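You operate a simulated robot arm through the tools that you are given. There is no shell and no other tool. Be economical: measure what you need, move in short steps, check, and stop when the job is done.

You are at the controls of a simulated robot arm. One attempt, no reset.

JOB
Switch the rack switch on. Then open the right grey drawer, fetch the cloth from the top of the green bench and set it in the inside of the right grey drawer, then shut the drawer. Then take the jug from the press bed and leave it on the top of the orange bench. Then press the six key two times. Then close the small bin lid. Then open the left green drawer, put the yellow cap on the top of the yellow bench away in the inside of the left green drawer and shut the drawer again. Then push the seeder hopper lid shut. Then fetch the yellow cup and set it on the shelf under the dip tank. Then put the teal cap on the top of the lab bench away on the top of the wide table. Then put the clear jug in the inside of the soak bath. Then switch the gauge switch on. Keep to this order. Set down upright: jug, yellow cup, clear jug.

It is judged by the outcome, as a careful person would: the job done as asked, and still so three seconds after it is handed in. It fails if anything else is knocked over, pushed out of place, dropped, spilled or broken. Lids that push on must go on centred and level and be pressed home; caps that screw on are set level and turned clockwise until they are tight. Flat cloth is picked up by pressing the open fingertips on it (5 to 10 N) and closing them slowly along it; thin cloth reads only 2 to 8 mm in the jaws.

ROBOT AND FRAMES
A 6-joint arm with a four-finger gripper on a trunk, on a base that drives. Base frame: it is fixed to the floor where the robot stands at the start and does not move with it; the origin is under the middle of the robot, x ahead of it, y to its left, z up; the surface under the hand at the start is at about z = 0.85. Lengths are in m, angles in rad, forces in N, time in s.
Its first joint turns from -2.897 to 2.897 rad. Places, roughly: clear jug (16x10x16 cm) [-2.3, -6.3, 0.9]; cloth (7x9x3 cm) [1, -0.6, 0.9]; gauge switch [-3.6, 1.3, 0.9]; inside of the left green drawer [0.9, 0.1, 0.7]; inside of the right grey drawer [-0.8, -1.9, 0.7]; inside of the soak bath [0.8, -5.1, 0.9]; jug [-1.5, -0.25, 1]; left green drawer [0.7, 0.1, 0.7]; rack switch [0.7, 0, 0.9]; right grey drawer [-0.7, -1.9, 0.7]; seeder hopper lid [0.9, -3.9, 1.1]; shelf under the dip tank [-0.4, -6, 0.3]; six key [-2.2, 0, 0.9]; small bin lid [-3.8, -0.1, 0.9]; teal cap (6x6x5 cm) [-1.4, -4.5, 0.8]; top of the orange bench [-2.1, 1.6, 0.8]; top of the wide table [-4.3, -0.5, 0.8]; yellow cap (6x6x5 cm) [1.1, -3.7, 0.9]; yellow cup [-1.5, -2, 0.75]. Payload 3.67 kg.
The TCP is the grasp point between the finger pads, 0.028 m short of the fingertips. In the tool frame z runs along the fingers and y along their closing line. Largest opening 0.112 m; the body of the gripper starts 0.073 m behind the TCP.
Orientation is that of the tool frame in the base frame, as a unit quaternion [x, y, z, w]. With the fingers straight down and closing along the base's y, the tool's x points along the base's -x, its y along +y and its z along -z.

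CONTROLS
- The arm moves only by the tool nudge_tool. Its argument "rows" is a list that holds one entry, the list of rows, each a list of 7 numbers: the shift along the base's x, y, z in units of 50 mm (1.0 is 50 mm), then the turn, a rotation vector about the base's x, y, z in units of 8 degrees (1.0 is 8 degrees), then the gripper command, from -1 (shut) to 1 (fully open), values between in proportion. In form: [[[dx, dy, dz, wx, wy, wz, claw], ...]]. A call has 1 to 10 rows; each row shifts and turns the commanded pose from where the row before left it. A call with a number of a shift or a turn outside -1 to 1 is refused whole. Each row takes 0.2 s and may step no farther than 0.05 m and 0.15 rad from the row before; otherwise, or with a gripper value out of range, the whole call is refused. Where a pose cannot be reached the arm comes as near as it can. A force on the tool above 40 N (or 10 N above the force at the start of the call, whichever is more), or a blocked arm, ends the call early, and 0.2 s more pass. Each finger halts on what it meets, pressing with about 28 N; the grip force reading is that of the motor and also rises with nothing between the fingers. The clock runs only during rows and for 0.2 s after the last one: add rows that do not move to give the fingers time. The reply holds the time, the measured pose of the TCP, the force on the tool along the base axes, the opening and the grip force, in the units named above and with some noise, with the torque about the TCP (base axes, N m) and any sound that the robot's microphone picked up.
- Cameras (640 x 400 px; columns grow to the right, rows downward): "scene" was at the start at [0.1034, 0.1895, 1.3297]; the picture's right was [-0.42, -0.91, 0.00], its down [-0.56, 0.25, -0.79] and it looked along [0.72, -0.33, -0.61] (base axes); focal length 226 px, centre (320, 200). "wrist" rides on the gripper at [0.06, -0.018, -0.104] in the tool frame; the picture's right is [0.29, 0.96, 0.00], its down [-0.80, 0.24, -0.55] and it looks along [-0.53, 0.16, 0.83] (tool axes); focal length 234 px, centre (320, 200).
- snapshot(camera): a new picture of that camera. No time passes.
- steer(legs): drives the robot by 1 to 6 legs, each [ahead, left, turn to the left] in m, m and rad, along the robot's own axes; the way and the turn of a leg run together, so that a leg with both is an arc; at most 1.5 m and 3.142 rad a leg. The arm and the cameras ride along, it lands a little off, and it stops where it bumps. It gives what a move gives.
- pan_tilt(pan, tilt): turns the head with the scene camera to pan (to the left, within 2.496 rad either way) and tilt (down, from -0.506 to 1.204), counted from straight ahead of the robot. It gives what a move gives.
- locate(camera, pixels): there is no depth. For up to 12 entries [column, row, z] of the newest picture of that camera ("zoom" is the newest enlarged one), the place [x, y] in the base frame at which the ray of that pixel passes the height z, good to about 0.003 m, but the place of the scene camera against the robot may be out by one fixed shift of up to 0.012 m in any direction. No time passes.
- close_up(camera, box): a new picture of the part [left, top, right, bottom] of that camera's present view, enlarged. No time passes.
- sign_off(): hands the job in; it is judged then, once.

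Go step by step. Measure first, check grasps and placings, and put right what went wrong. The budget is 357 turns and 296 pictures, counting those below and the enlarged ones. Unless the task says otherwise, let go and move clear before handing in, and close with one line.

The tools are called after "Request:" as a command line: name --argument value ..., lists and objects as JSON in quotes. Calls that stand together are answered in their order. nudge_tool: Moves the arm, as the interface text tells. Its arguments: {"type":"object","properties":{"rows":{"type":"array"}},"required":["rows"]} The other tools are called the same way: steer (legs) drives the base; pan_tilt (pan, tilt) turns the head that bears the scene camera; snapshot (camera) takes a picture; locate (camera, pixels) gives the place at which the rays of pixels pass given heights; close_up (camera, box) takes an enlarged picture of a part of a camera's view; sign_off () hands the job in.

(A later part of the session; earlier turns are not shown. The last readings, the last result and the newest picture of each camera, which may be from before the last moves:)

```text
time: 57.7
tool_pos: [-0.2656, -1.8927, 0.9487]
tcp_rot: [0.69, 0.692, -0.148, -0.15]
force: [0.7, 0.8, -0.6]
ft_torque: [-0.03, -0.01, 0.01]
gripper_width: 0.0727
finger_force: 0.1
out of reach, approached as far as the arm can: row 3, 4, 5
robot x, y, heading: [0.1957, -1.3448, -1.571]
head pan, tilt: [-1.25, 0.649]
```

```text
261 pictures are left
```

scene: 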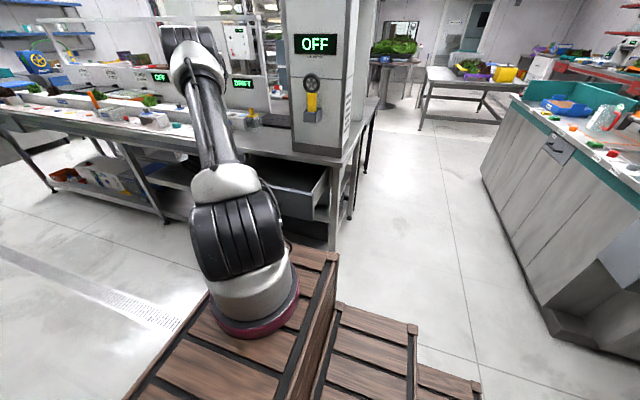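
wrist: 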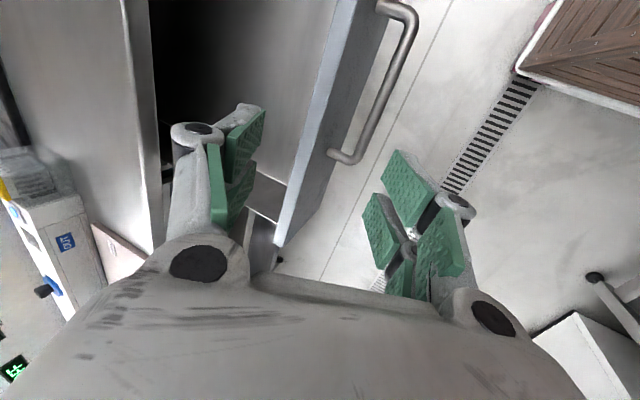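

Clear of the handle. I raise, level the tool and swing it ahead, then drive back to beside the cloth.

Request:
nudge_tool --rows '[[[0, 0, 1, 0, -1, 0, 0.3], [0, 0, 1, 0, -1, 0, 0.3], [0, 0, 1, 0, -1, 0, 0.3], [0, 0, 1, 0, 0, 0, 1], [0, 0, 1, 0, 0, 0, 1], [0.9, -0.1, 0.4, 0, 0, 0, 1], [1, -0.1, 0, 0, 0, 0, 1], [1, 0, 0, 0, 0, 0, 1], [1, 0, 0, 0, 0, 0, 1], [1, 0, 0, 0, 0, 0, 1]]]'

Request:
nudge_tool --rows '[[[1, 0, 0, 0, 0, 0, 1], [1, 0, 0, 0, 0, 0, 1], [1, 0, 0, 0, 0, 0, 1], [1, 0, 0, 0, 0, 0, 1]]]'

Request:
steer --legs '[[-0.75, -0.05, 0]]'

Request:
pan_tilt --pan 1.4 --tilt 0.4

Request:
snapshot --camera "scene"

```text
refused: row 7 steps farther than a row can; nothing moved
```

```text
time: 58.7
tool_pos: [-0.0786, -1.9261, 0.9686]
tcp_rot: [0.693, 0.69, -0.144, -0.151]
force: [-0.6, 0.2, -0.1]
ft_torque: [-0.03, -0.03, 0.01]
gripper_width: 0.112
finger_force: 0.0
out of reach, approached as far as the arm can: row 2, 3, 4
robot x, y, heading: [0.1955, -1.347, -1.572]
head pan, tilt: [-1.25, 0.649]
```

```text
time: 62.7
tool_pos: [-0.1314, -1.184, 0.9679]
tcp_rot: [0.696, 0.687, -0.144, -0.152]
force: [0.0, -0.3, -0.3]
ft_torque: [-0.04, 0.03, 0.0]
gripper_width: 0.1122
finger_force: 0.0
robot x, y, heading: [0.1482, -0.6091, -1.582]
head pan, tilt: [-1.25, 0.649]
```

```text
time: 65.1
tool_pos: [-0.1315, -1.1842, 0.9695]
tcp_rot: [0.696, 0.687, -0.144, -0.151]
force: [-0.5, 0.4, -0.3]
ft_torque: [-0.01, -0.01, -0.02]
gripper_width: 0.112
finger_force: 0.1
robot x, y, heading: [0.1492, -0.6077, -1.583]
head pan, tilt: [1.4, 0.4]
```

```text
260 pictures are left
```

scene: 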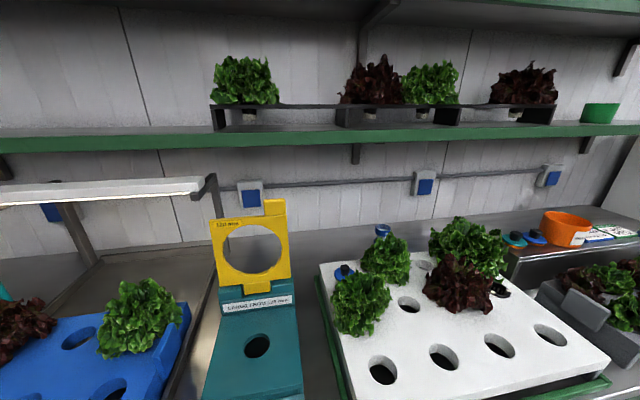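

Request:
locate --camera "scene" --pixels '[[310, 330, 0.86], [310, 270, 0.86], [250, 350, 0.9], [350, 265, 0.86], [170, 340, 0.86], [345, 272, 0.88], [382, 230, 0.88], [300, 145, 1.3]]'

Request:
close_up --camera "scene" --box '[160, 190, 480, 390]'

```text
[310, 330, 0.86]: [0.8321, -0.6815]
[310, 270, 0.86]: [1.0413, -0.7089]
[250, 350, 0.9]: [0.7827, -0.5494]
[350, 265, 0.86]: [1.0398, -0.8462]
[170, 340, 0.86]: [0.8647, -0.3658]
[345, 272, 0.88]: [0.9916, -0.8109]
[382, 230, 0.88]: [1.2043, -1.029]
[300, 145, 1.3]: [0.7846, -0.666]
```

```text
2.00 times, centred on (320, 290) of scene
```

zoom: 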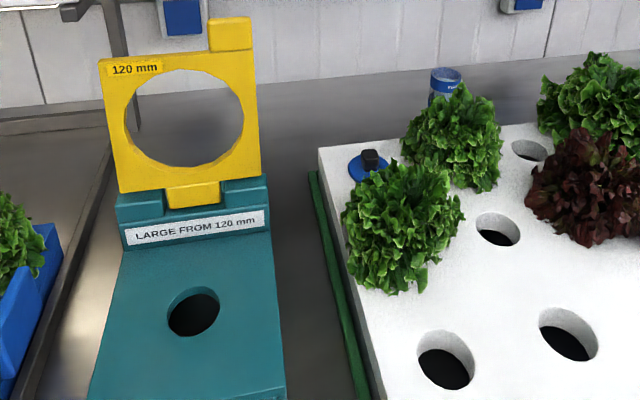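

The cloth must be hidden behind the teal gauge. I level the tool, lift it and swing round to my left to look from above with the wrist camera.

Request:
nudge_tool --rows '[[[0, 0, 0.9, 0, -1, 0, 1], [0, 0, 0.9, 0, -1, 0, 1], [0, 0, 0.9, 0, -1, 0, 1], [0, 0, 0.9, 0, 0, 0, 1], [0.4, 0, 0.8, 0, 0, 0, 1], [0.9, 0, 0.3, 0, 0, 0, 1], [1, 0, 0, 0, 0, 0, 1], [1, 0, 0, 0, 0, 0, 1], [1, 0, 0, 0, 0, 0, 1], [1, 0, 0, 0, 0, 0, 1]]]'

Request:
nudge_tool --rows '[[[0.95, 0.1, 0, 0, 0, 0, 1], [0.95, 0.1, 0, 0, 0, 0, 1], [0.95, 0.2, 0, 0, 0, 0, 1], [0.95, 0.2, 0, 0, 0, 0, 1], [0.9, 0.3, 0, 0, 0, 0, 1], [0.8, 0.5, 0, 0, 0, 0, 1], [0.7, 0.6, 0, 0, 0, 0, 1], [0.6, 0.7, 0, 0, 0, 0, 1], [0.5, 0.8, 0, 0, 0, 0, 1], [0.4, 0.9, 0, 0, 0, 0, 1]]]'

Request:
snapshot --camera "wrist"

Request:
snapshot --camera "scene"

```text
time: 67.3
tool_pos: [0.1329, -1.1858, 1.2015]
tcp_rot: [0.711, 0.704, 0.004, -0.005]
force: [0.0, -0.5, -0.4]
ft_torque: [0.01, -0.02, 0.0]
gripper_width: 0.112
finger_force: 0.1
robot x, y, heading: [0.1479, -0.6056, -1.579]
head pan, tilt: [1.4, 0.4]
```

```text
time: 69.5
tool_pos: [0.5169, -0.9634, 1.2024]
tcp_rot: [0.71, 0.704, 0.004, -0.005]
force: [0.3, 0.2, -0.7]
ft_torque: [0.05, -0.07, 0.01]
gripper_width: 0.112
finger_force: 0.1
robot x, y, heading: [0.1473, -0.6067, -1.584]
head pan, tilt: [1.4, 0.4]
```

```text
258 pictures are left
```

wrist: 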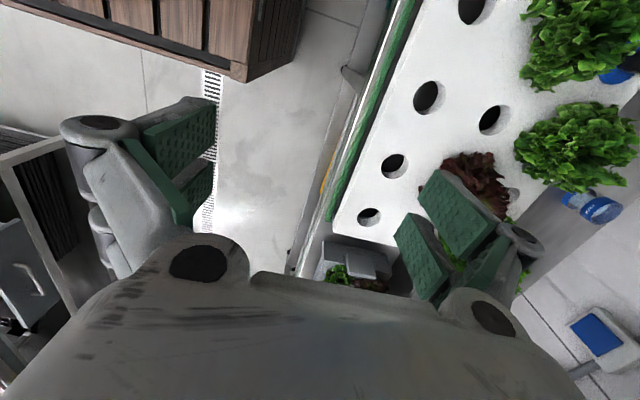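

```text
257 pictures are left
```

scene: 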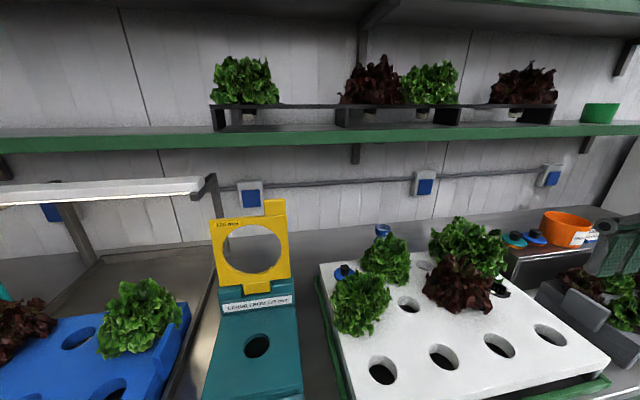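

The wrist camera looks towards -y; I turn the tool +90° about z so it looks towards the wall, moving in front of the gauge.

Request:
nudge_tool --rows '[[[0.2, 0.7, 0, 0, 0, 1, 1], [0.2, 0.7, 0, 0, 0, 1, 1], [0.2, 0.7, 0, 0, 0, 1, 1], [0.2, 0.7, 0, 0, 0, 1, 1], [0.2, 0.7, 0, 0, 0, 1, 1], [0.2, 0.7, 0, 0, 0, 1, 1], [0.2, 0.7, 0, 0, 0, 1, 1], [0.2, 0.7, 0, 0, 0, 1, 1], [0.2, 0.7, 0, 0, 0, 1, 1], [0.2, 0.7, 0, 0, 0, 1, 1]]]'

Request:
snapshot --camera "wrist"

Request:
snapshot --camera "scene"

```text
time: 71.7
tool_pos: [0.6186, -0.6161, 1.2069]
tcp_rot: [0.091, 0.996, 0.002, -0.003]
force: [0.5, -0.5, 0.1]
ft_torque: [0.04, 0.01, 0.0]
gripper_width: 0.1121
finger_force: 0.0
robot x, y, heading: [0.1475, -0.6058, -1.584]
head pan, tilt: [1.4, 0.4]
```

```text
256 pictures are left
```

wrist: 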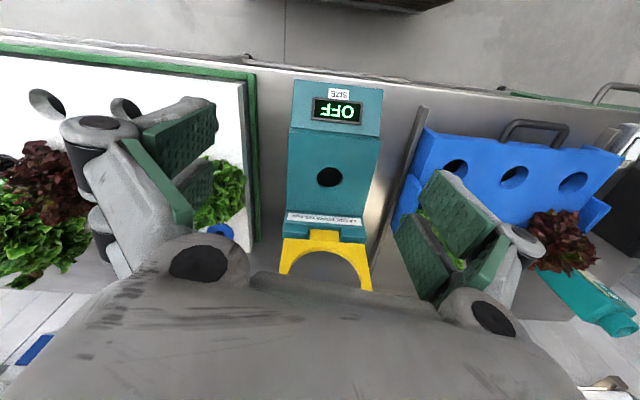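

```text
255 pictures are left
```

scene: 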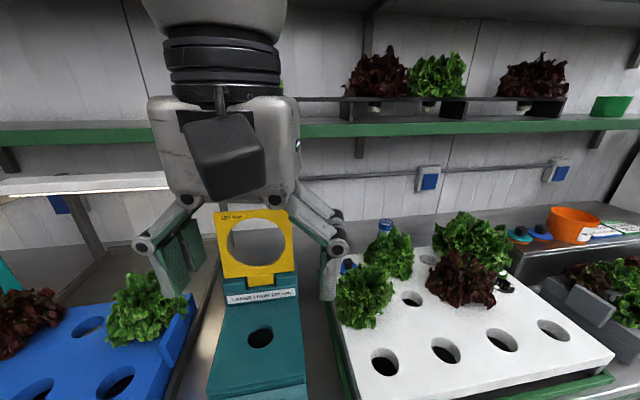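

Request:
locate --camera "wrist" --pixels '[[292, 80, 0.86], [383, 92, 0.86], [285, 225, 0.93], [366, 228, 0.93], [258, 75, 0.87], [258, 240, 0.87], [320, 178, 0.92], [283, 240, 0.98], [371, 243, 0.98]]'

Request:
pan_tilt --pan 1.0 --tilt 0.3

Request:
snapshot --camera "scene"

```text
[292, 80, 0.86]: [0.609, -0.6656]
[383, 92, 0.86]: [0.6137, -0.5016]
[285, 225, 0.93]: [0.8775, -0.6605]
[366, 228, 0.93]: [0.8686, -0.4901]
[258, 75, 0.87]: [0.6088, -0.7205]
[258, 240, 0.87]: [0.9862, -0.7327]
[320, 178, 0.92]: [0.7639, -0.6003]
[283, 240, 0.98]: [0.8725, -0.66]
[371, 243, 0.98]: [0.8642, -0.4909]
```

```text
time: 72.6
tool_pos: [0.6161, -0.6138, 1.212]
tcp_rot: [0.091, 0.996, 0.003, -0.002]
force: [0.6, 0.0, -0.9]
ft_torque: [0.01, -0.02, 0.04]
gripper_width: 0.1122
finger_force: 0.1
robot x, y, heading: [0.1499, -0.6075, -1.581]
head pan, tilt: [1.0, 0.3]
```

```text
254 pictures are left
```

scene: 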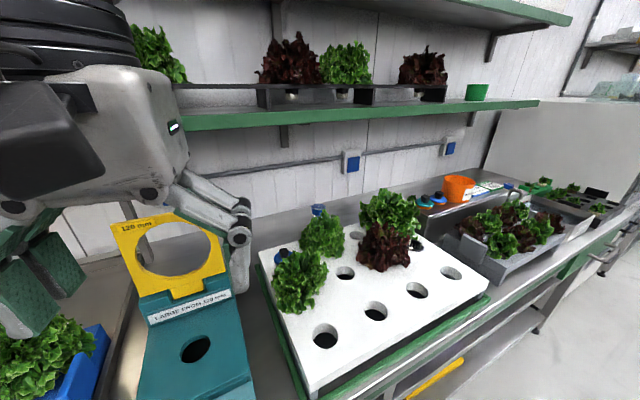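

Shelf front is at x≈1.09, lamp end at (1.06,-0.45,1.17), gauge ring at x≈0.87. I look from the south: rotate the tool a further +90° and move over the lettuces.

Request:
nudge_tool --rows '[[[0, -0.35, 0.1, 0, 0, 1, 1], [0.1, -0.35, 0, 0, 0, 1, 1], [0.1, -0.35, 0, 0, 0, 1, 1], [0.5, -0.35, 0, 0, 0, 1, 1], [0.5, -0.35, 0, 0, 0, 1, 1], [0.6, -0.35, 0, 0, 0, 1, 1], [0.6, -0.35, 0, 0, 0, 1, 1], [0.6, -0.35, 0, 0, 0, 1, 1], [0.6, -0.35, 0, 0, 0, 1, 1], [0.6, -0.35, 0, 0, 0, 1, 1]]]'

Request:
nudge_tool --rows '[[[0.6, 0, 0, 0, 0, 1, 1], [0.6, 0, 0, 0, 0, 1, 1], [0.6, 0, 0, 0, 0, 0.5, 1]]]'

Request:
snapshot --camera "wrist"

Request:
snapshot --camera "scene"

```text
time: 74.8
tool_pos: [0.779, -0.8006, 1.183]
tcp_rot: [-0.57, 0.821, -0.004, -0.005]
force: [-0.4, 0.2, 1.2]
ft_torque: [-0.03, -0.05, 0.0]
gripper_width: 0.1118
finger_force: 0.1
out of reach, approached as far as the arm can: row 8, 9, 10
robot x, y, heading: [0.1498, -0.6089, -1.583]
head pan, tilt: [1.0, 0.3]
```

```text
time: 75.6
tool_pos: [0.7952, -0.8124, 1.1517]
tcp_rot: [-0.705, 0.71, -0.006, -0.003]
force: [-0.4, -0.2, -1.2]
ft_torque: [-0.01, 0.01, 0.0]
gripper_width: 0.112
finger_force: 0.0
out of reach, approached as far as the arm can: row 1, 2, 3
robot x, y, heading: [0.1461, -0.6073, -1.584]
head pan, tilt: [1.0, 0.3]
```

```text
253 pictures are left
```

wrist: 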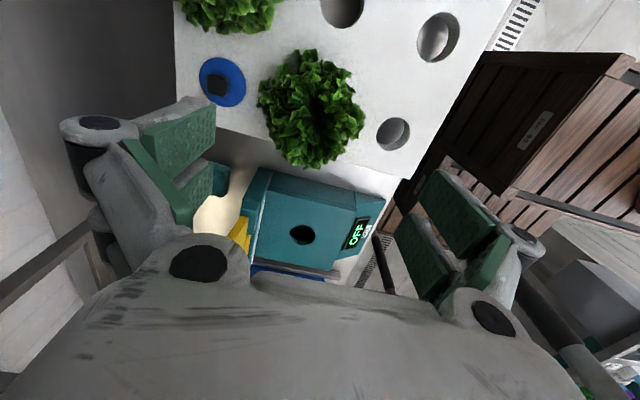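

```text
252 pictures are left
```

scene: 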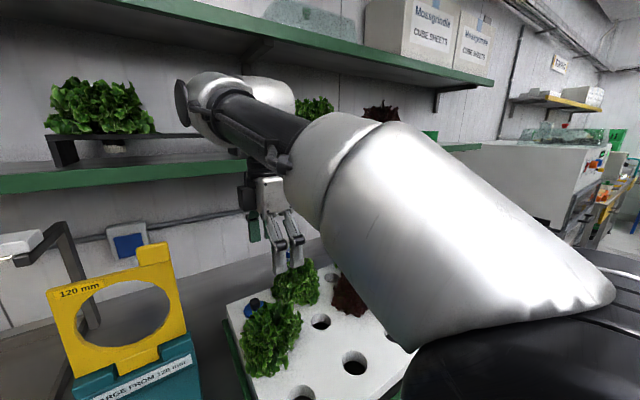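

Reach is limited at this height. A teal piece shows at (218,180) behind the gauge, perhaps the cloth; I zoom.

Request:
close_up --camera "wrist" --box '[120, 100, 320, 240]'

Request:
locate --camera "wrist" --pixels '[[218, 180, 0.87], [225, 165, 0.86], [225, 195, 0.86], [245, 175, 0.93], [240, 220, 1.0]]'

```text
2.86 times, centred on (220, 170) of wrist
```

zoom: 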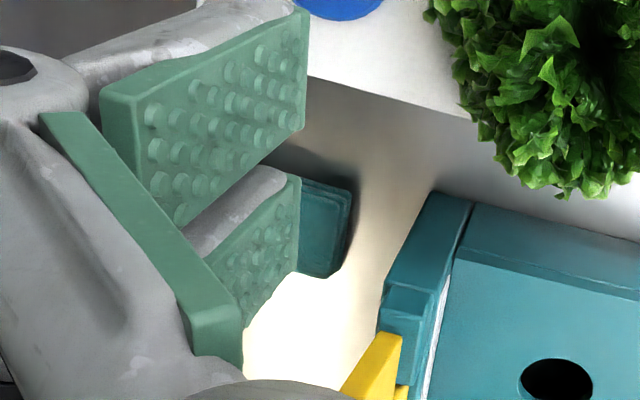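

```text
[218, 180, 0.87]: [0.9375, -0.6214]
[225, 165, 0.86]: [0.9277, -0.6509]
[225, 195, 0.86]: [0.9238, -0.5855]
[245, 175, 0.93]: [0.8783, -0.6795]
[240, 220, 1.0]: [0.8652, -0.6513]
```

That is the folded teal cloth (layered edge) just behind the gauge. I close the fingers to uncover it.

Request:
nudge_tool --rows '[[[0, 0, 0, 0, 0, 0, -0.6], [0, 0, 0, 0, 0, 0, -0.6], [0, 0, 0, 0, 0, 0, -0.6]]]'

Request:
close_up --camera "wrist" --box '[80, 60, 400, 260]'

```text
time: 76.4
tool_pos: [0.795, -0.8137, 1.1507]
tcp_rot: [-0.703, 0.711, -0.005, -0.004]
force: [0.4, -0.2, 0.1]
ft_torque: [0.0, -0.01, -0.03]
gripper_width: 0.0222
finger_force: 0.0
robot x, y, heading: [0.1481, -0.6076, -1.58]
head pan, tilt: [1.0, 0.3]
```

```text
2.00 times, centred on (240, 160) of wrist
```

zoom: 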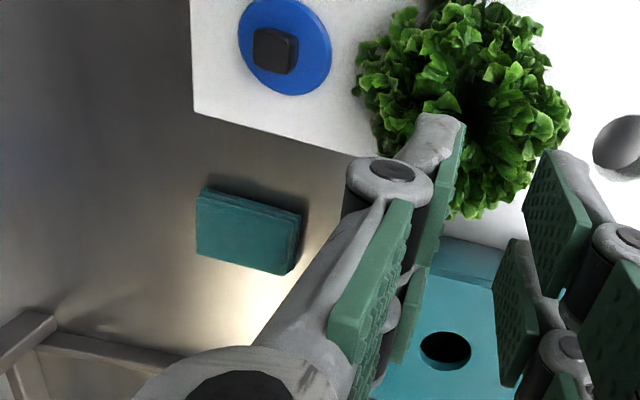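

Request:
locate --camera "zoom" --pixels '[[205, 188, 0.88], [302, 215, 0.88], [290, 272, 0.87], [197, 250, 0.87], [248, 230, 0.88], [130, 110, 0.86], [195, 115, 0.9]]'

```text
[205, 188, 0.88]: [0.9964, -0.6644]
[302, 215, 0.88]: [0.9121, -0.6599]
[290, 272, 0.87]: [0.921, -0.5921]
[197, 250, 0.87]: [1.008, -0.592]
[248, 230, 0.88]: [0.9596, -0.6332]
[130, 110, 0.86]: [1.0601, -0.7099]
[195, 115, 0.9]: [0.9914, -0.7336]
```

Request:
locate --camera "zoom" --pixels '[[360, 70, 1.0], [400, 150, 0.97], [450, 210, 0.93], [430, 120, 0.97], [560, 100, 1.0], [290, 40, 0.95], [500, 245, 0.93]]'

```text
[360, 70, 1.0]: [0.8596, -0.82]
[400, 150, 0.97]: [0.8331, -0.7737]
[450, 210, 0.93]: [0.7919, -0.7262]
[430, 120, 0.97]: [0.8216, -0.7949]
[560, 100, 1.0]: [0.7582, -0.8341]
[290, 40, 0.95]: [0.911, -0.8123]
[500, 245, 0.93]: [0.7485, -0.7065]
```

Cloth spans x 0.913–1.004, y -0.664…-0.592, a folded pad 3 cm thick. To keep the forearm clear of the yellow ring I'll come from the south: retract, drive to about (0.22,-1.2) and approach with a tilt.

Request:
nudge_tool --rows '[[[-0.5, 0, 0.5, 0, 0, 0, 0], [-0.8, 0, 0.5, 0, 0, 0, 0], [-0.8, 0, 0.3, 0, 0, 0, 0], [-0.8, 0, 0, 0, 0, 0, 0], [-0.8, 0, 0, 0, 0, 0, 0]]]'

Request:
steer --legs '[[0.58, 0.07, 0.01]]'

Request:
pan_tilt --pan 1.9 --tilt 0.45

Request:
snapshot --camera "scene"

```text
time: 77.6
tool_pos: [0.6098, -0.8115, 1.2131]
tcp_rot: [-0.704, 0.71, -0.005, -0.004]
force: [0.5, 0.5, -1.1]
ft_torque: [0.02, 0.07, 0.02]
gripper_width: 0.0559
finger_force: 0.0
robot x, y, heading: [0.1456, -0.6071, -1.579]
head pan, tilt: [1.0, 0.3]
```

```text
time: 80.9
tool_pos: [0.6845, -1.3879, 1.2136]
tcp_rot: [0.709, -0.705, 0.005, 0.004]
force: [0.7, -0.2, 0.5]
ft_torque: [0.0, 0.0, 0.0]
gripper_width: 0.0559
finger_force: 0.0
robot x, y, heading: [0.2181, -1.1939, -1.57]
head pan, tilt: [1.0, 0.3]
```

```text
time: 82.1
tool_pos: [0.684, -1.3874, 1.2133]
tcp_rot: [0.709, -0.705, 0.005, 0.004]
force: [0.2, 0.6, -0.7]
ft_torque: [0.02, 0.0, 0.02]
gripper_width: 0.0561
finger_force: 0.0
robot x, y, heading: [0.2175, -1.1844, -1.564]
head pan, tilt: [1.901, 0.45]
```

```text
249 pictures are left
```

scene: 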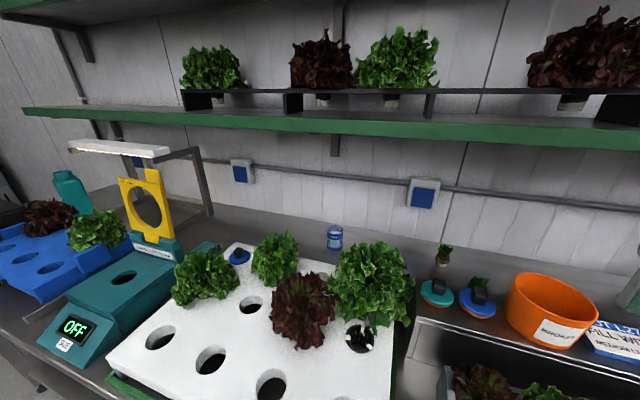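

The cloth now shows at (203,248). I swing the tool north above the tray, tilting it 24° so the wrist stays south.

Request:
nudge_tool --rows '[[[0, 0.9, 0, 0, 0, 0, 0], [0.1, 0.9, 0, 0, 0, 0, 0], [0.1, 0.9, 0, 0, 0, 0, 0], [0.1, 0.9, 0, 0, 0, 0, 0.5], [0.1, 0.9, 0, 0, 0, 0, 1], [0.1, 0.9, 0, 1, 0, 0, 1], [0.1, 0.9, 0, 1, 0, 0, 1], [0.1, 0.9, 0, 1, 0, 0, 1], [0.1, 0.9, 0, 0, 0, 0, 1], [0.1, 0.9, 0, 0, 0, 0, 1]]]'

Request:
snapshot --camera "wrist"

Request:
snapshot --camera "scene"

```text
time: 84.3
tool_pos: [0.6818, -0.9982, 1.3932]
tcp_rot: [0.687, -0.665, -0.128, -0.264]
force: [-1.0, 0.9, 0.5]
ft_torque: [-0.02, -0.04, 0.0]
gripper_width: 0.1117
finger_force: 0.0
out of reach, approached as far as the arm can: row 10
robot x, y, heading: [0.2192, -1.1869, -1.567]
head pan, tilt: [1.901, 0.45]
stopped in row 10: the arm was blocked; the commanded pose is now the measured one
```

```text
248 pictures are left
```

wrist: 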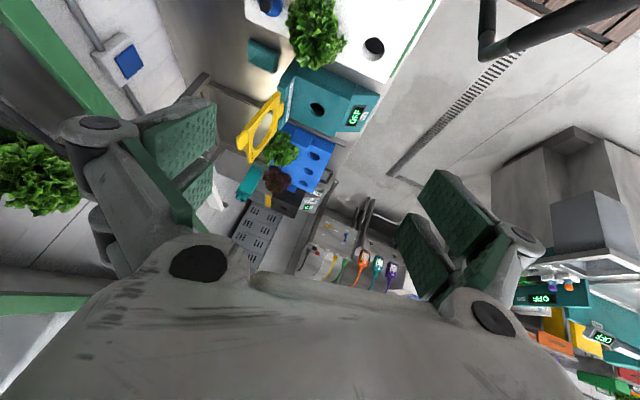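

```text
247 pictures are left
```

scene: 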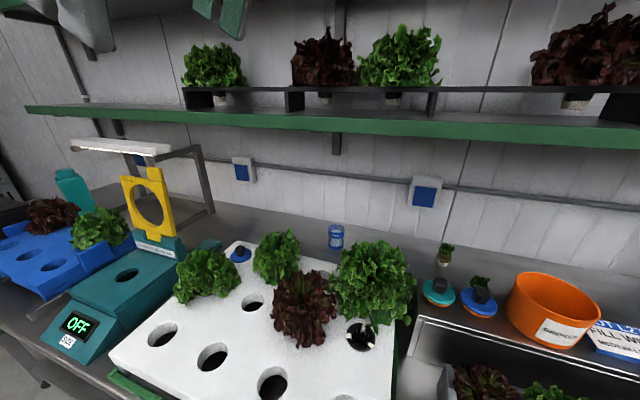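

The arm got blocked in an awkward configuration (tool at z 1.39). I back out gently, level the tool, and look at the arm's shape.

Request:
nudge_tool --rows '[[[-0.4, -0.4, 0, -0.8, 0.3, 0, 1], [-0.4, -0.4, 0, -0.8, 0.3, 0, 1], [-0.4, -0.4, -0.4, -0.8, 0.3, 0, 1], [0, -0.4, -0.8, -0.8, 0.3, 0, 1], [0, -0.4, -0.8, -0.8, 0, 0, 1], [0, 0, -0.8, 0, 0, 0, 1]]]'

Request:
pan_tilt --pan 1.0 --tilt 0.3

Request:
snapshot --camera "scene"

```text
time: 85.7
tool_pos: [0.6215, -1.0995, 1.244]
tcp_rot: [0.716, -0.698, 0.004, -0.005]
force: [0.2, 0.8, -0.6]
ft_torque: [0.03, -0.02, -0.02]
gripper_width: 0.1119
finger_force: 0.1
out of reach, approached as far as the arm can: row 1
robot x, y, heading: [0.2177, -1.1888, -1.568]
head pan, tilt: [1.901, 0.45]
```

```text
time: 86.9
tool_pos: [0.6208, -1.0988, 1.2465]
tcp_rot: [0.716, -0.698, 0.004, -0.005]
force: [0.7, 0.1, 0.5]
ft_torque: [0.01, -0.02, -0.04]
gripper_width: 0.112
finger_force: 0.0
robot x, y, heading: [0.2192, -1.1865, -1.563]
head pan, tilt: [1.0, 0.3]
```

```text
246 pictures are left
```

scene: 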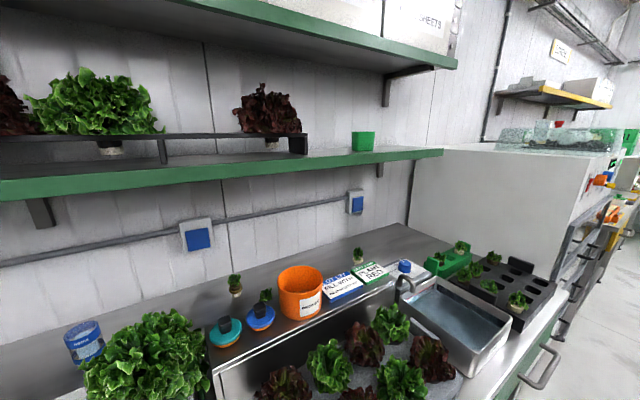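

The scene mast stands on my left, so the arm was fouling it when reaching left-behind. I swing the arm to the front, unwind its yaw by 90°, then turn the base to face the bench.

Request:
nudge_tool --rows '[[[0.05, -0.95, 0, 0, 0, 0, 0], [0.05, -0.95, 0, 0, 0, -1, 0], [0.05, -0.95, 0, 0, 0, -1, 0], [0.05, -0.95, 0, 0, 0, -1, 0], [0, -0.95, 0, 0, 0, -1, 0], [0, -0.95, 0, 0, 0, -1, 0], [0, -0.95, 0, 0, 0, -1, 0], [0, -0.95, 0, 0, 0, -1, 0]]]'

Request:
nudge_tool --rows '[[[-0.82, -0.54, 0, 0, 0, -1, 0], [-0.82, -0.54, 0, 0, 0, -1, 0], [-0.82, -0.54, 0, 0, 0, -1, 0], [-0.82, -0.54, 0, 0, 0, -1, 0], [-0.82, -0.54, 0, 0, 0, -0.25, 0], [-0.82, -0.54, 0, 0, 0, 0, 0], [-0.82, -0.54, 0, 0, 0, 0, 0], [-0.82, -0.54, 0, 0, 0, 0, 0], [-0.82, -0.54, 0, 0, 0, 0, 0]]]'

```text
time: 88.7
tool_pos: [0.6329, -1.4769, 1.2471]
tcp_rot: [-0.303, 0.953, -0.007, 0.003]
force: [0.6, 0.7, 0.8]
ft_torque: [-0.05, -0.01, -0.01]
gripper_width: 0.0561
finger_force: 0.0
robot x, y, heading: [0.2163, -1.1892, -1.563]
head pan, tilt: [1.0, 0.3]
```

```text
time: 90.7
tool_pos: [0.2615, -1.7225, 1.2466]
tcp_rot: [-0.012, 1.0, -0.006, 0.001]
force: [-0.7, 0.1, -0.4]
ft_torque: [0.01, 0.03, 0.04]
gripper_width: 0.0558
finger_force: 0.1
robot x, y, heading: [0.2171, -1.1892, -1.567]
head pan, tilt: [1.0, 0.3]
```

Request:
steer --legs '[[-0.05, -0.21, 0], [0, 0, 1.567]]'

Request:
steer --legs '[[0.1, 0.05, 0]]'

Request:
pan_tilt --pan 0.3 --tilt 0.5

Request:
snapshot --camera "scene"

```text
time: 96.2
tool_pos: [0.5431, -1.0902, 1.2465]
tcp_rot: [0.72, -0.694, 0.004, -0.006]
force: [0.3, 0.1, -0.1]
ft_torque: [-0.02, 0.03, 0.01]
gripper_width: 0.0559
finger_force: 0.1
robot x, y, heading: [0.0095, -1.141, 0.01]
head pan, tilt: [1.0, 0.3]
```

```text
time: 97.4
tool_pos: [0.6436, -1.04, 1.247]
tcp_rot: [0.72, -0.694, 0.004, -0.006]
force: [0.8, 0.2, 0.5]
ft_torque: [0.01, 0.02, 0.03]
gripper_width: 0.0563
finger_force: 0.1
robot x, y, heading: [0.1087, -1.0873, 0.014]
head pan, tilt: [1.0, 0.3]
```

```text
time: 98.5
tool_pos: [0.6453, -1.0392, 1.2474]
tcp_rot: [0.719, -0.695, 0.004, -0.006]
force: [0.6, 0.2, -0.9]
ft_torque: [0.0, 0.0, -0.03]
gripper_width: 0.0559
finger_force: 0.2
robot x, y, heading: [0.1085, -1.0921, 0.017]
head pan, tilt: [0.3, 0.499]
```

```text
245 pictures are left
```

scene: 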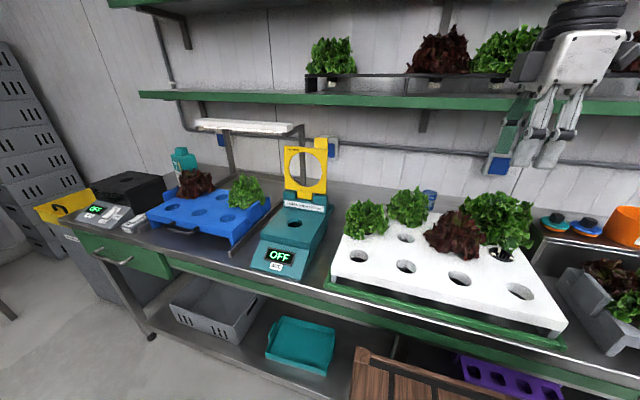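

Request:
steer --legs '[[0.03, 0.1, -0.015]]'

Request:
nudge_tool --rows '[[[0.4, 0.6, -0.3, 0, 0, 0, 0.5], [0.4, 0.6, -0.3, 0, 0, 0, 1], [0.4, 0.6, -0.3, 0, 0, 0, 1], [0.4, 0.6, -0.3, 1, 0, 0, 1], [0.4, 0.6, -0.3, 1, 0, 0, 1], [0.4, 0.6, -0.4, 1, 0, 0, 1]]]'

Request:
snapshot --camera "wrist"

Request:
snapshot --camera "scene"

```text
time: 99.7
tool_pos: [0.6729, -0.9458, 1.2479]
tcp_rot: [0.715, -0.699, 0.004, -0.005]
force: [0.5, -0.2, 0.7]
ft_torque: [0.03, -0.01, -0.01]
gripper_width: 0.0557
finger_force: 0.0
robot x, y, heading: [0.1435, -0.9848, 0.002]
head pan, tilt: [0.3, 0.499]
```

```text
time: 101.1
tool_pos: [0.7936, -0.7655, 1.1515]
tcp_rot: [0.697, -0.685, -0.142, -0.155]
force: [-0.6, -0.7, -0.5]
ft_torque: [-0.02, -0.03, 0.01]
gripper_width: 0.1122
finger_force: 0.1
robot x, y, heading: [0.1394, -0.9866, 0.002]
head pan, tilt: [0.3, 0.499]
```

```text
244 pictures are left
```

wrist: 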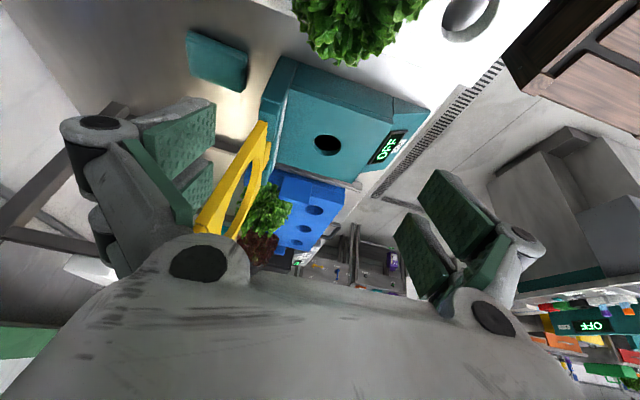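

```text
243 pictures are left
```

scene: 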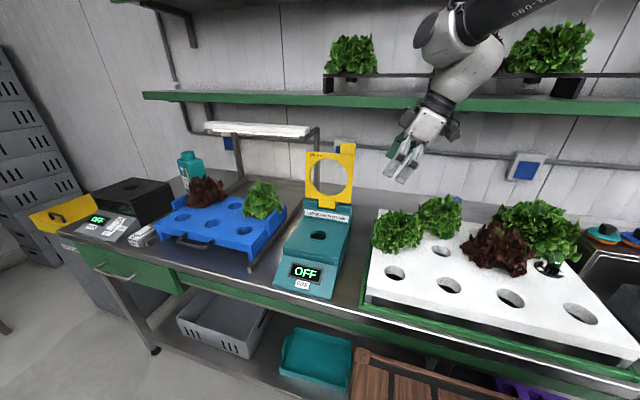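

Good, now in a healthy configuration with the cloth visible at (217,60). I measure it again.

Request:
close_up --camera "wrist" --box '[140, 0, 300, 100]'

Request:
locate --camera "wrist" --pixels '[[188, 33, 0.88], [248, 52, 0.88], [241, 92, 0.86], [189, 75, 0.86], [283, 57, 0.93], [218, 55, 0.88]]'

```text
4.00 times, centred on (220, 50) of wrist
```

zoom: 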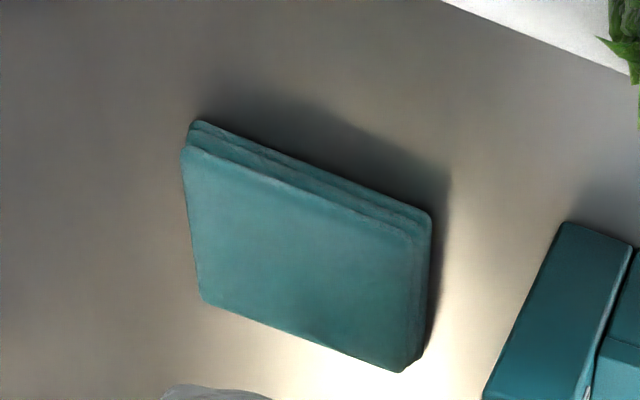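

```text
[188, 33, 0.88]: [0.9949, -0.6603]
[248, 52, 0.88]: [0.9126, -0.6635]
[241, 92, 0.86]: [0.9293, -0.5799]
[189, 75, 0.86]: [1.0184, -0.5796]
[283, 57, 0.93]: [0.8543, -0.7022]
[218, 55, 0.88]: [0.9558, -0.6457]
```

Request:
locate --camera "zoom" --pixels '[[185, 150, 0.88], [415, 235, 0.88], [402, 370, 0.88], [202, 297, 0.88], [195, 122, 0.855], [430, 215, 0.855], [305, 262, 0.88], [565, 225, 0.93], [490, 395, 0.93]]'

```text
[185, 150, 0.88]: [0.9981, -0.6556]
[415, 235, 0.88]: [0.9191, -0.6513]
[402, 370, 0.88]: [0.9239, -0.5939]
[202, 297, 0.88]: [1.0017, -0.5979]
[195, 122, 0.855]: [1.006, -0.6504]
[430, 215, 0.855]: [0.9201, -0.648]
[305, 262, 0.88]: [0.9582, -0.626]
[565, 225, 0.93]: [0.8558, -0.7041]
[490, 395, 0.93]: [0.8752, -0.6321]
```

Cloth centre (0.960,-0.624), 8.2 cm along x, well aligned with the jaws. I move in south of the ring, then over the pad.

Request:
nudge_tool --rows '[[[0.82, 0.33, -0.2, 0, 0, 0, 1], [0.82, 0.33, -0.3, 0, 0, 0, 1], [0.82, 0.33, -0.4, 0, 0, 0, 1], [0.85, 0.3, -0.4, 0, 0, 0, 1], [0, 0.2, -0.9, 0, 0, 0, 1], [0, 0.5, -0.6, 0, 0, 0, 1], [0, 0.6, -0.3, 0, 0, 0, 1]]]'

Request:
snapshot --camera "wrist"

Request:
snapshot --camera "scene"

```text
time: 102.7
tool_pos: [0.96, -0.6344, 0.9974]
tcp_rot: [0.697, -0.685, -0.142, -0.154]
force: [0.4, -0.8, 0.7]
ft_torque: [0.01, -0.02, 0.0]
gripper_width: 0.1118
finger_force: 0.0
robot x, y, heading: [0.1358, -0.9858, 0.001]
head pan, tilt: [0.3, 0.499]
```

```text
241 pictures are left
```

wrist: 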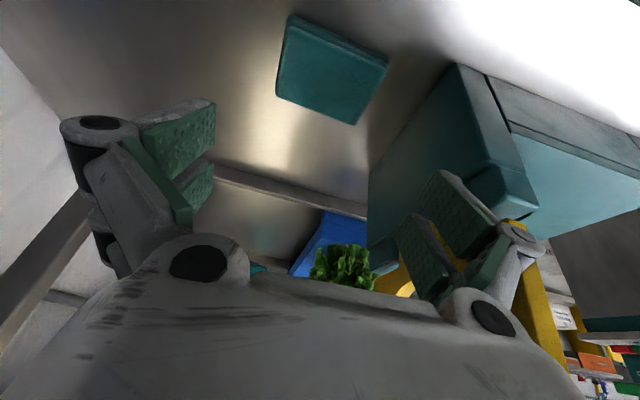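

```text
240 pictures are left
```

scene: 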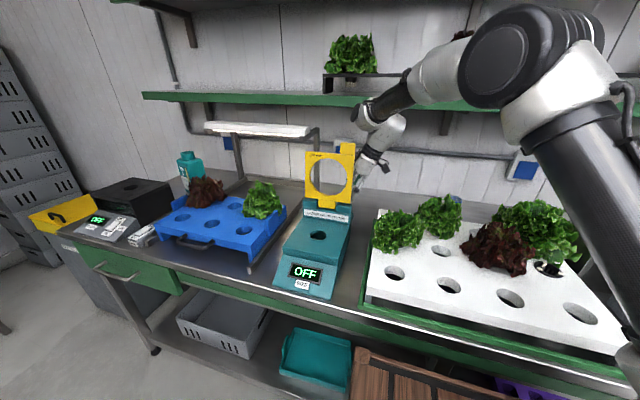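

Request:
locate --camera "wrist" --pixels '[[286, 20, 0.88], [388, 62, 0.88], [356, 122, 0.88], [277, 92, 0.88], [470, 70, 0.93], [368, 170, 0.86]]'

```text
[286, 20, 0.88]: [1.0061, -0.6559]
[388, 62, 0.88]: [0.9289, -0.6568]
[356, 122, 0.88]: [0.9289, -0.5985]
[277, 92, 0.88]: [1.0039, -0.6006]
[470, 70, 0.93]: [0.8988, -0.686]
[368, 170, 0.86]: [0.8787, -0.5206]
```

Refined centre x≈0.967. I narrow slightly to keep off the gauge, shift, and descend with care.

Request:
nudge_tool --rows '[[[0.14, -0.03, -0.4, 0, 0, 0, 0.87], [0, 0, -0.7, 0, 0, 0, 0.87], [0, 0, -0.6, 0, 0, 0, 0.87], [0, 0, -0.2, 0, 0, 0, 0.87], [0, 0, -0.1, 0, 0, 0, 0.87], [0, 0, 0, 0, 0, 0, 0.87]]]'

Request:
snapshot --camera "wrist"

```text
time: 104.1
tool_pos: [0.9648, -0.6367, 0.8979]
tcp_rot: [0.697, -0.685, -0.142, -0.154]
force: [-0.1, 1.0, -0.5]
ft_torque: [-0.01, 0.02, -0.01]
gripper_width: 0.105
finger_force: 0.1
robot x, y, heading: [0.1391, -0.9864, -0.004]
head pan, tilt: [0.3, 0.499]
```

```text
239 pictures are left
```

wrist: 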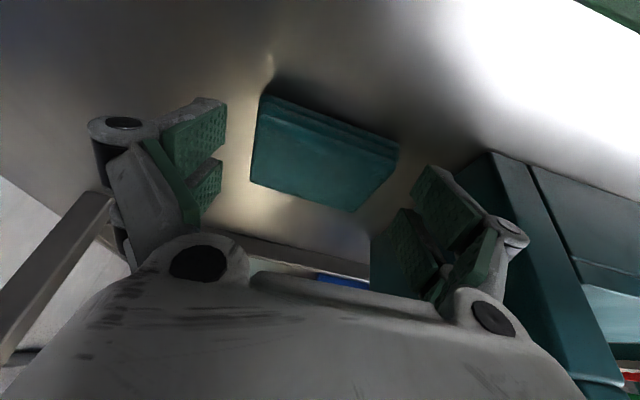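

Request:
locate --camera "wrist" --pixels '[[262, 105, 0.88], [397, 158, 0.88], [352, 212, 0.88], [250, 180, 0.88], [222, 105, 0.87], [422, 172, 0.87]]'

```text
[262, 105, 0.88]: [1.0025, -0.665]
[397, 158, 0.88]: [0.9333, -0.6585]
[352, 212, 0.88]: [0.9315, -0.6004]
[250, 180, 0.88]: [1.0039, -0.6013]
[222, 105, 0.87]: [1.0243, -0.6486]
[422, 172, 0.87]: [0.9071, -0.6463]
```

Cloth sits centred between the fingers. I lower until light touch.

Request:
nudge_tool --rows '[[[0.06, -0.05, -0.1, 0, 0, 0, 0.87], [0, 0, -0.08, 0, 0, 0, 0.87], [0, 0, -0.06, 0, 0, 0, 0.87], [0, 0, 0, 0, 0, 0, 0.87]]]'

```text
time: 105.1
tool_pos: [0.9689, -0.6388, 0.8849]
tcp_rot: [0.698, -0.685, -0.141, -0.153]
force: [0.1, -0.5, 0.0]
ft_torque: [0.0, -0.02, 0.0]
gripper_width: 0.105
finger_force: 0.0
robot x, y, heading: [0.1356, -0.9864, -0.001]
head pan, tilt: [0.3, 0.499]
```

Request:
nudge_tool --rows '[[[0, 0, -0.06, 0, 0, 0, 0.87], [0, 0, 0, 0, 0, 0, 0.6], [0, 0, 0, 0, 0, 0, 0.3], [0, 0, 0, 0, 0, 0, 0.0], [0, 0, 0, 0, 0, 0, -0.5], [0, 0, 0, 0, 0, 0, -1], [0, 0, 0, 0, 0, 0, -1]]]'

Request:
snapshot --camera "wrist"

```text
time: 106.7
tool_pos: [0.9689, -0.6396, 0.8825]
tcp_rot: [0.697, -0.685, -0.142, -0.154]
force: [1.4, 0.1, 6.7]
ft_torque: [0.04, 0.07, -0.07]
gripper_width: 0.0903
finger_force: 28.2
robot x, y, heading: [0.1427, -0.9876, 0.003]
head pan, tilt: [0.3, 0.499]
```

```text
238 pictures are left
```

wrist: 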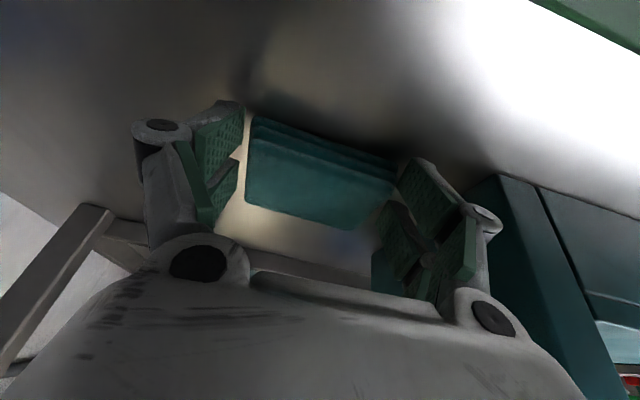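

Pad gripped at 90 mm with 28 N. I lift and check.

Request:
nudge_tool --rows '[[[0, 0, 0.3, 0, 0, 0, -1], [0, 0, 0.6, 0, 0, 0, -1], [0, 0, 0.8, 0, 0, 0, -1], [0, 0, 0, 0, 0, 0, -1]]]'

Request:
snapshot --camera "wrist"

```text
time: 107.7
tool_pos: [0.968, -0.6381, 0.9677]
tcp_rot: [0.698, -0.685, -0.142, -0.154]
force: [0.5, 0.0, -0.6]
ft_torque: [-0.05, -0.02, 0.04]
gripper_width: 0.0901
finger_force: 28.5
robot x, y, heading: [0.1409, -0.9879, 0.003]
head pan, tilt: [0.3, 0.499]
```

```text
237 pictures are left
```

wrist: 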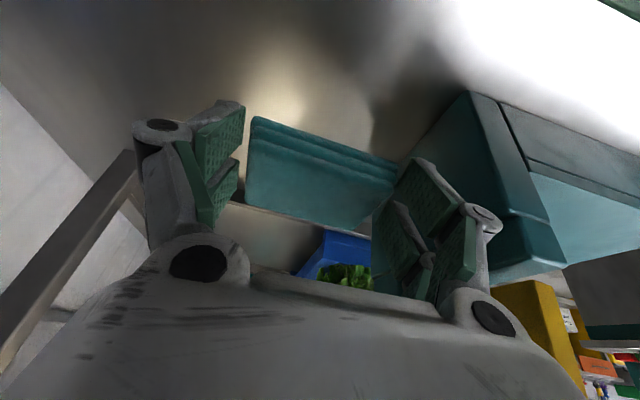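

Cloth lifts cleanly. I retrace the way out.

Request:
nudge_tool --rows '[[[0, -0.5, 0.6, 0, 0, 0, -1], [0, -0.5, 0.6, 0, 0, 0, -1], [0, -0.3, 0.8, 0, 0, 0, -1], [-0.85, -0.3, 0.4, 0, 0, 0, -1], [-0.82, -0.33, 0.4, 0, 0, 0, -1], [-0.82, -0.33, 0.3, 0, 0, 0, -1], [-0.82, -0.33, 0.2, 0, 0, 0, -1]]]'

Request:
nudge_tool --rows '[[[-0.4, -0.6, 0.3, -1, 0, 0, -1], [-0.4, -0.6, 0.3, -1, 0, 0, -1], [-0.4, -0.6, 0.3, -1, 0, 0, -1], [-0.4, -0.6, 0.3, 0, 0, 0, -1], [-0.4, -0.6, 0.3, 0, 0, 0, -1], [-0.4, -0.6, 0.1, 0, 0, 0, -1]]]'

Request:
snapshot --camera "scene"

```text
time: 109.3
tool_pos: [0.8049, -0.7688, 1.1288]
tcp_rot: [0.698, -0.685, -0.142, -0.154]
force: [0.1, 0.0, -1.3]
ft_torque: [-0.01, 0.04, 0.0]
gripper_width: 0.0903
finger_force: 28.2
robot x, y, heading: [0.1405, -0.9882, -0.0]
head pan, tilt: [0.3, 0.499]
```

```text
time: 110.7
tool_pos: [0.6838, -0.9492, 1.2133]
tcp_rot: [0.715, -0.699, 0.004, -0.005]
force: [-0.4, 0.7, -1.3]
ft_torque: [-0.05, 0.05, -0.03]
gripper_width: 0.0901
finger_force: 27.8
robot x, y, heading: [0.1401, -0.9861, 0.005]
head pan, tilt: [0.3, 0.499]
```

```text
236 pictures are left
```

scene: 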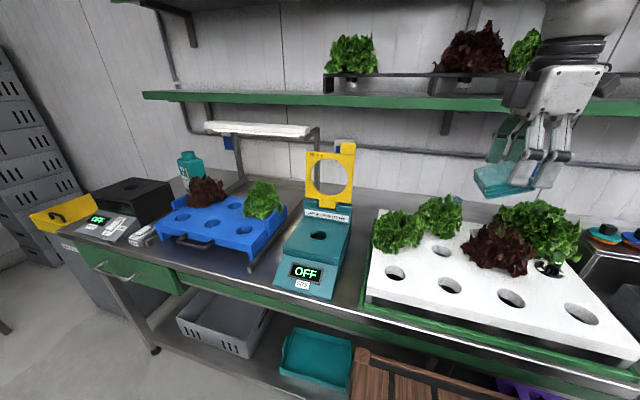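

Holding. I back off, turn right to face -y, and drive to the earlier station by the open drawer.

Request:
steer --legs '[[-0.13, -0.16, 0], [0, 0, -1.571], [0.2, 0.17, 0]]'

Request:
pan_tilt --pan -1.25 --tilt 0.65

Request:
snapshot --camera "scene"

```text
time: 117.6
tool_pos: [0.2292, -1.8926, 1.2132]
tcp_rot: [-0.017, 1.0, -0.007, 0.001]
force: [0.1, 0.1, -0.2]
ft_torque: [-0.02, -0.03, -0.02]
gripper_width: 0.0894
finger_force: 27.8
robot x, y, heading: [0.1825, -1.3502, -1.552]
head pan, tilt: [0.3, 0.499]
```

```text
time: 119.2
tool_pos: [0.2301, -1.8931, 1.2136]
tcp_rot: [-0.017, 1.0, -0.006, 0.001]
force: [0.0, 0.5, -0.1]
ft_torque: [0.04, -0.01, 0.02]
gripper_width: 0.0898
finger_force: 27.8
robot x, y, heading: [0.1831, -1.35, -1.556]
head pan, tilt: [-1.25, 0.649]
```

```text
235 pictures are left
```

scene: 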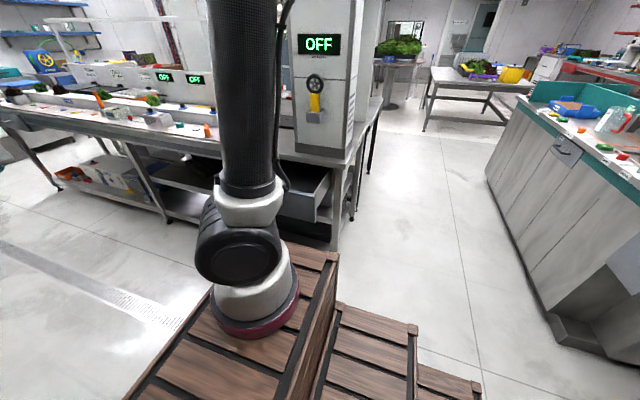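

Request:
nudge_tool --rows '[[[-0.95, 0, -0.2, 0, 0, 0, -1], [-0.95, 0, -0.2, 0, 0, 0, -1], [-0.95, 0, -0.2, 0, 0, 0, -1], [-0.95, 0, -0.2, 0, 0, 0, -1], [-0.95, 0, -0.2, 0, 0, 0, -1], [-0.95, 0, -0.2, 0, 0, 0, -1], [-0.95, 0, -0.2, 0, 0, 0, -1], [-0.95, 0, -0.2, 0, 0, 0, -1], [-0.95, 0, -0.2, 0, 0, 0, -1], [-0.95, 0, -0.2, 0, 0, 0, -1]]]'

Request:
nudge_tool --rows '[[[-0.8, 0.1, -0.5, 0, 0, 0, -1], [-0.8, 0.1, -0.5, 0, 0, 0, -1], [-0.8, 0.1, -0.5, 0, 0, 0, -1]]]'

Request:
snapshot --camera "scene"

Request:
snapshot --camera "wrist"

```text
time: 121.4
tool_pos: [-0.2453, -1.8923, 1.112]
tcp_rot: [-0.018, 1.0, -0.007, 0.001]
force: [0.7, 0.0, 1.0]
ft_torque: [-0.05, 0.06, 0.0]
gripper_width: 0.0895
finger_force: 27.3
robot x, y, heading: [0.183, -1.3495, -1.555]
head pan, tilt: [-1.25, 0.649]
```

```text
time: 122.2
tool_pos: [-0.3629, -1.8789, 1.0394]
tcp_rot: [-0.017, 1.0, -0.007, 0.001]
force: [1.0, -0.7, 0.1]
ft_torque: [0.0, 0.07, 0.01]
gripper_width: 0.0894
finger_force: 28.4
robot x, y, heading: [0.1849, -1.348, -1.558]
head pan, tilt: [-1.25, 0.649]
```

```text
234 pictures are left
```

scene: 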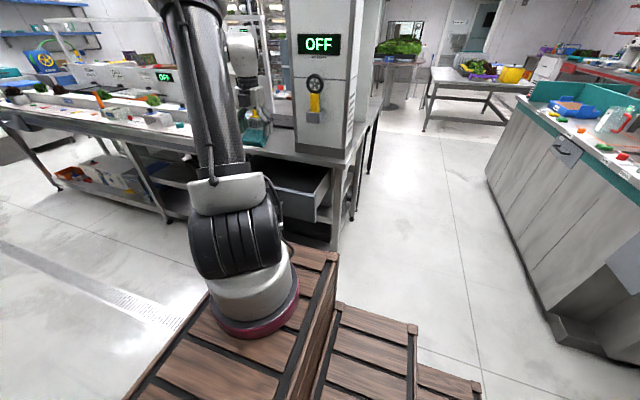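

```text
233 pictures are left
```

wrist: 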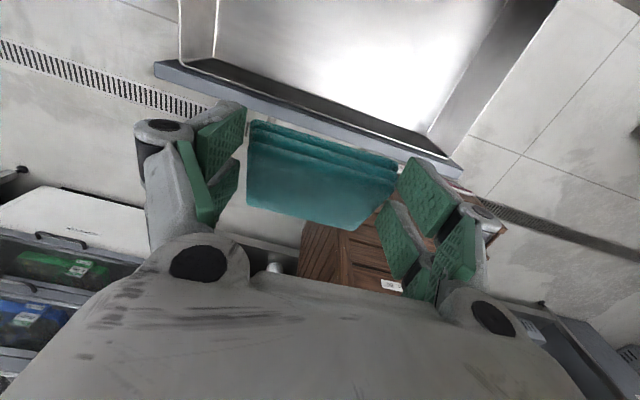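

Request:
locate --camera "wrist" --pixels '[[190, 62, 0.8], [450, 155, 0.8], [430, 132, 0.66], [215, 55, 0.66], [330, 60, 0.66], [470, 70, 0.8], [185, 15, 0.8]]'

Request:
locate --camera "scene" --pixels '[[330, 167, 0.8], [315, 190, 0.8], [282, 215, 0.67], [250, 160, 0.85]]'

```text
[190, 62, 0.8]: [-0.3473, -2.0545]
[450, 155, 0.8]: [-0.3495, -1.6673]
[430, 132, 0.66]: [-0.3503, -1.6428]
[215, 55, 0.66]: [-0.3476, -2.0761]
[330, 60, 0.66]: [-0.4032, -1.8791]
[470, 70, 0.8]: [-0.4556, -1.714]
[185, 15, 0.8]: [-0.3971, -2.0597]
```

```text
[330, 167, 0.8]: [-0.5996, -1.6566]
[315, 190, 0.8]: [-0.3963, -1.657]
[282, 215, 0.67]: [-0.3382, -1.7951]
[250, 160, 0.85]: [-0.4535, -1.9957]
```

Request:
nudge_tool --rows '[[[-0.6, 0.05, -0.7, 0, 0, 0, -1], [-0.6, 0.05, -0.7, 0, 0, 0, -1], [-0.6, 0.05, -0.7, 0, 0, 0, -1], [0, 0, -0.9, 0, 0, 0, -1], [0, 0, -0.9, 0, 0, 0, -1], [0, 0, -0.6, 0, 0, 0, -1]]]'

Request:
snapshot --camera "scene"

Request:
snapshot --camera "wrist"

```text
time: 123.6
tool_pos: [-0.458, -1.8715, 0.8124]
tcp_rot: [-0.018, 1.0, -0.007, 0.001]
force: [0.4, -0.2, -0.2]
ft_torque: [0.0, 0.04, 0.01]
gripper_width: 0.0896
finger_force: 28.1
robot x, y, heading: [0.1832, -1.3499, -1.554]
head pan, tilt: [-1.25, 0.649]
```

```text
232 pictures are left
```

scene: 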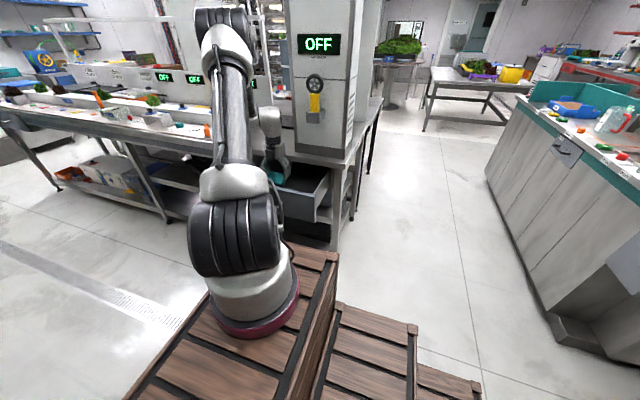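

```text
231 pictures are left
```

wrist: 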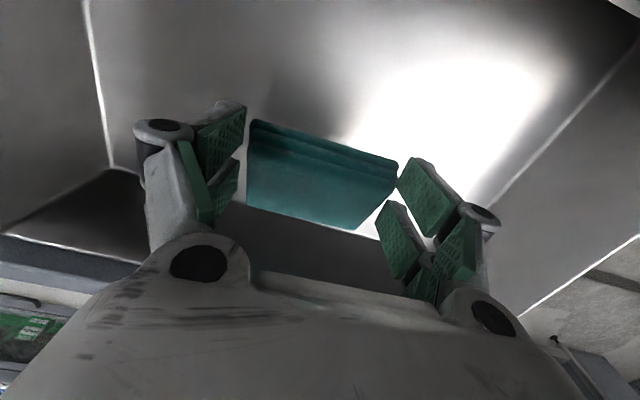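

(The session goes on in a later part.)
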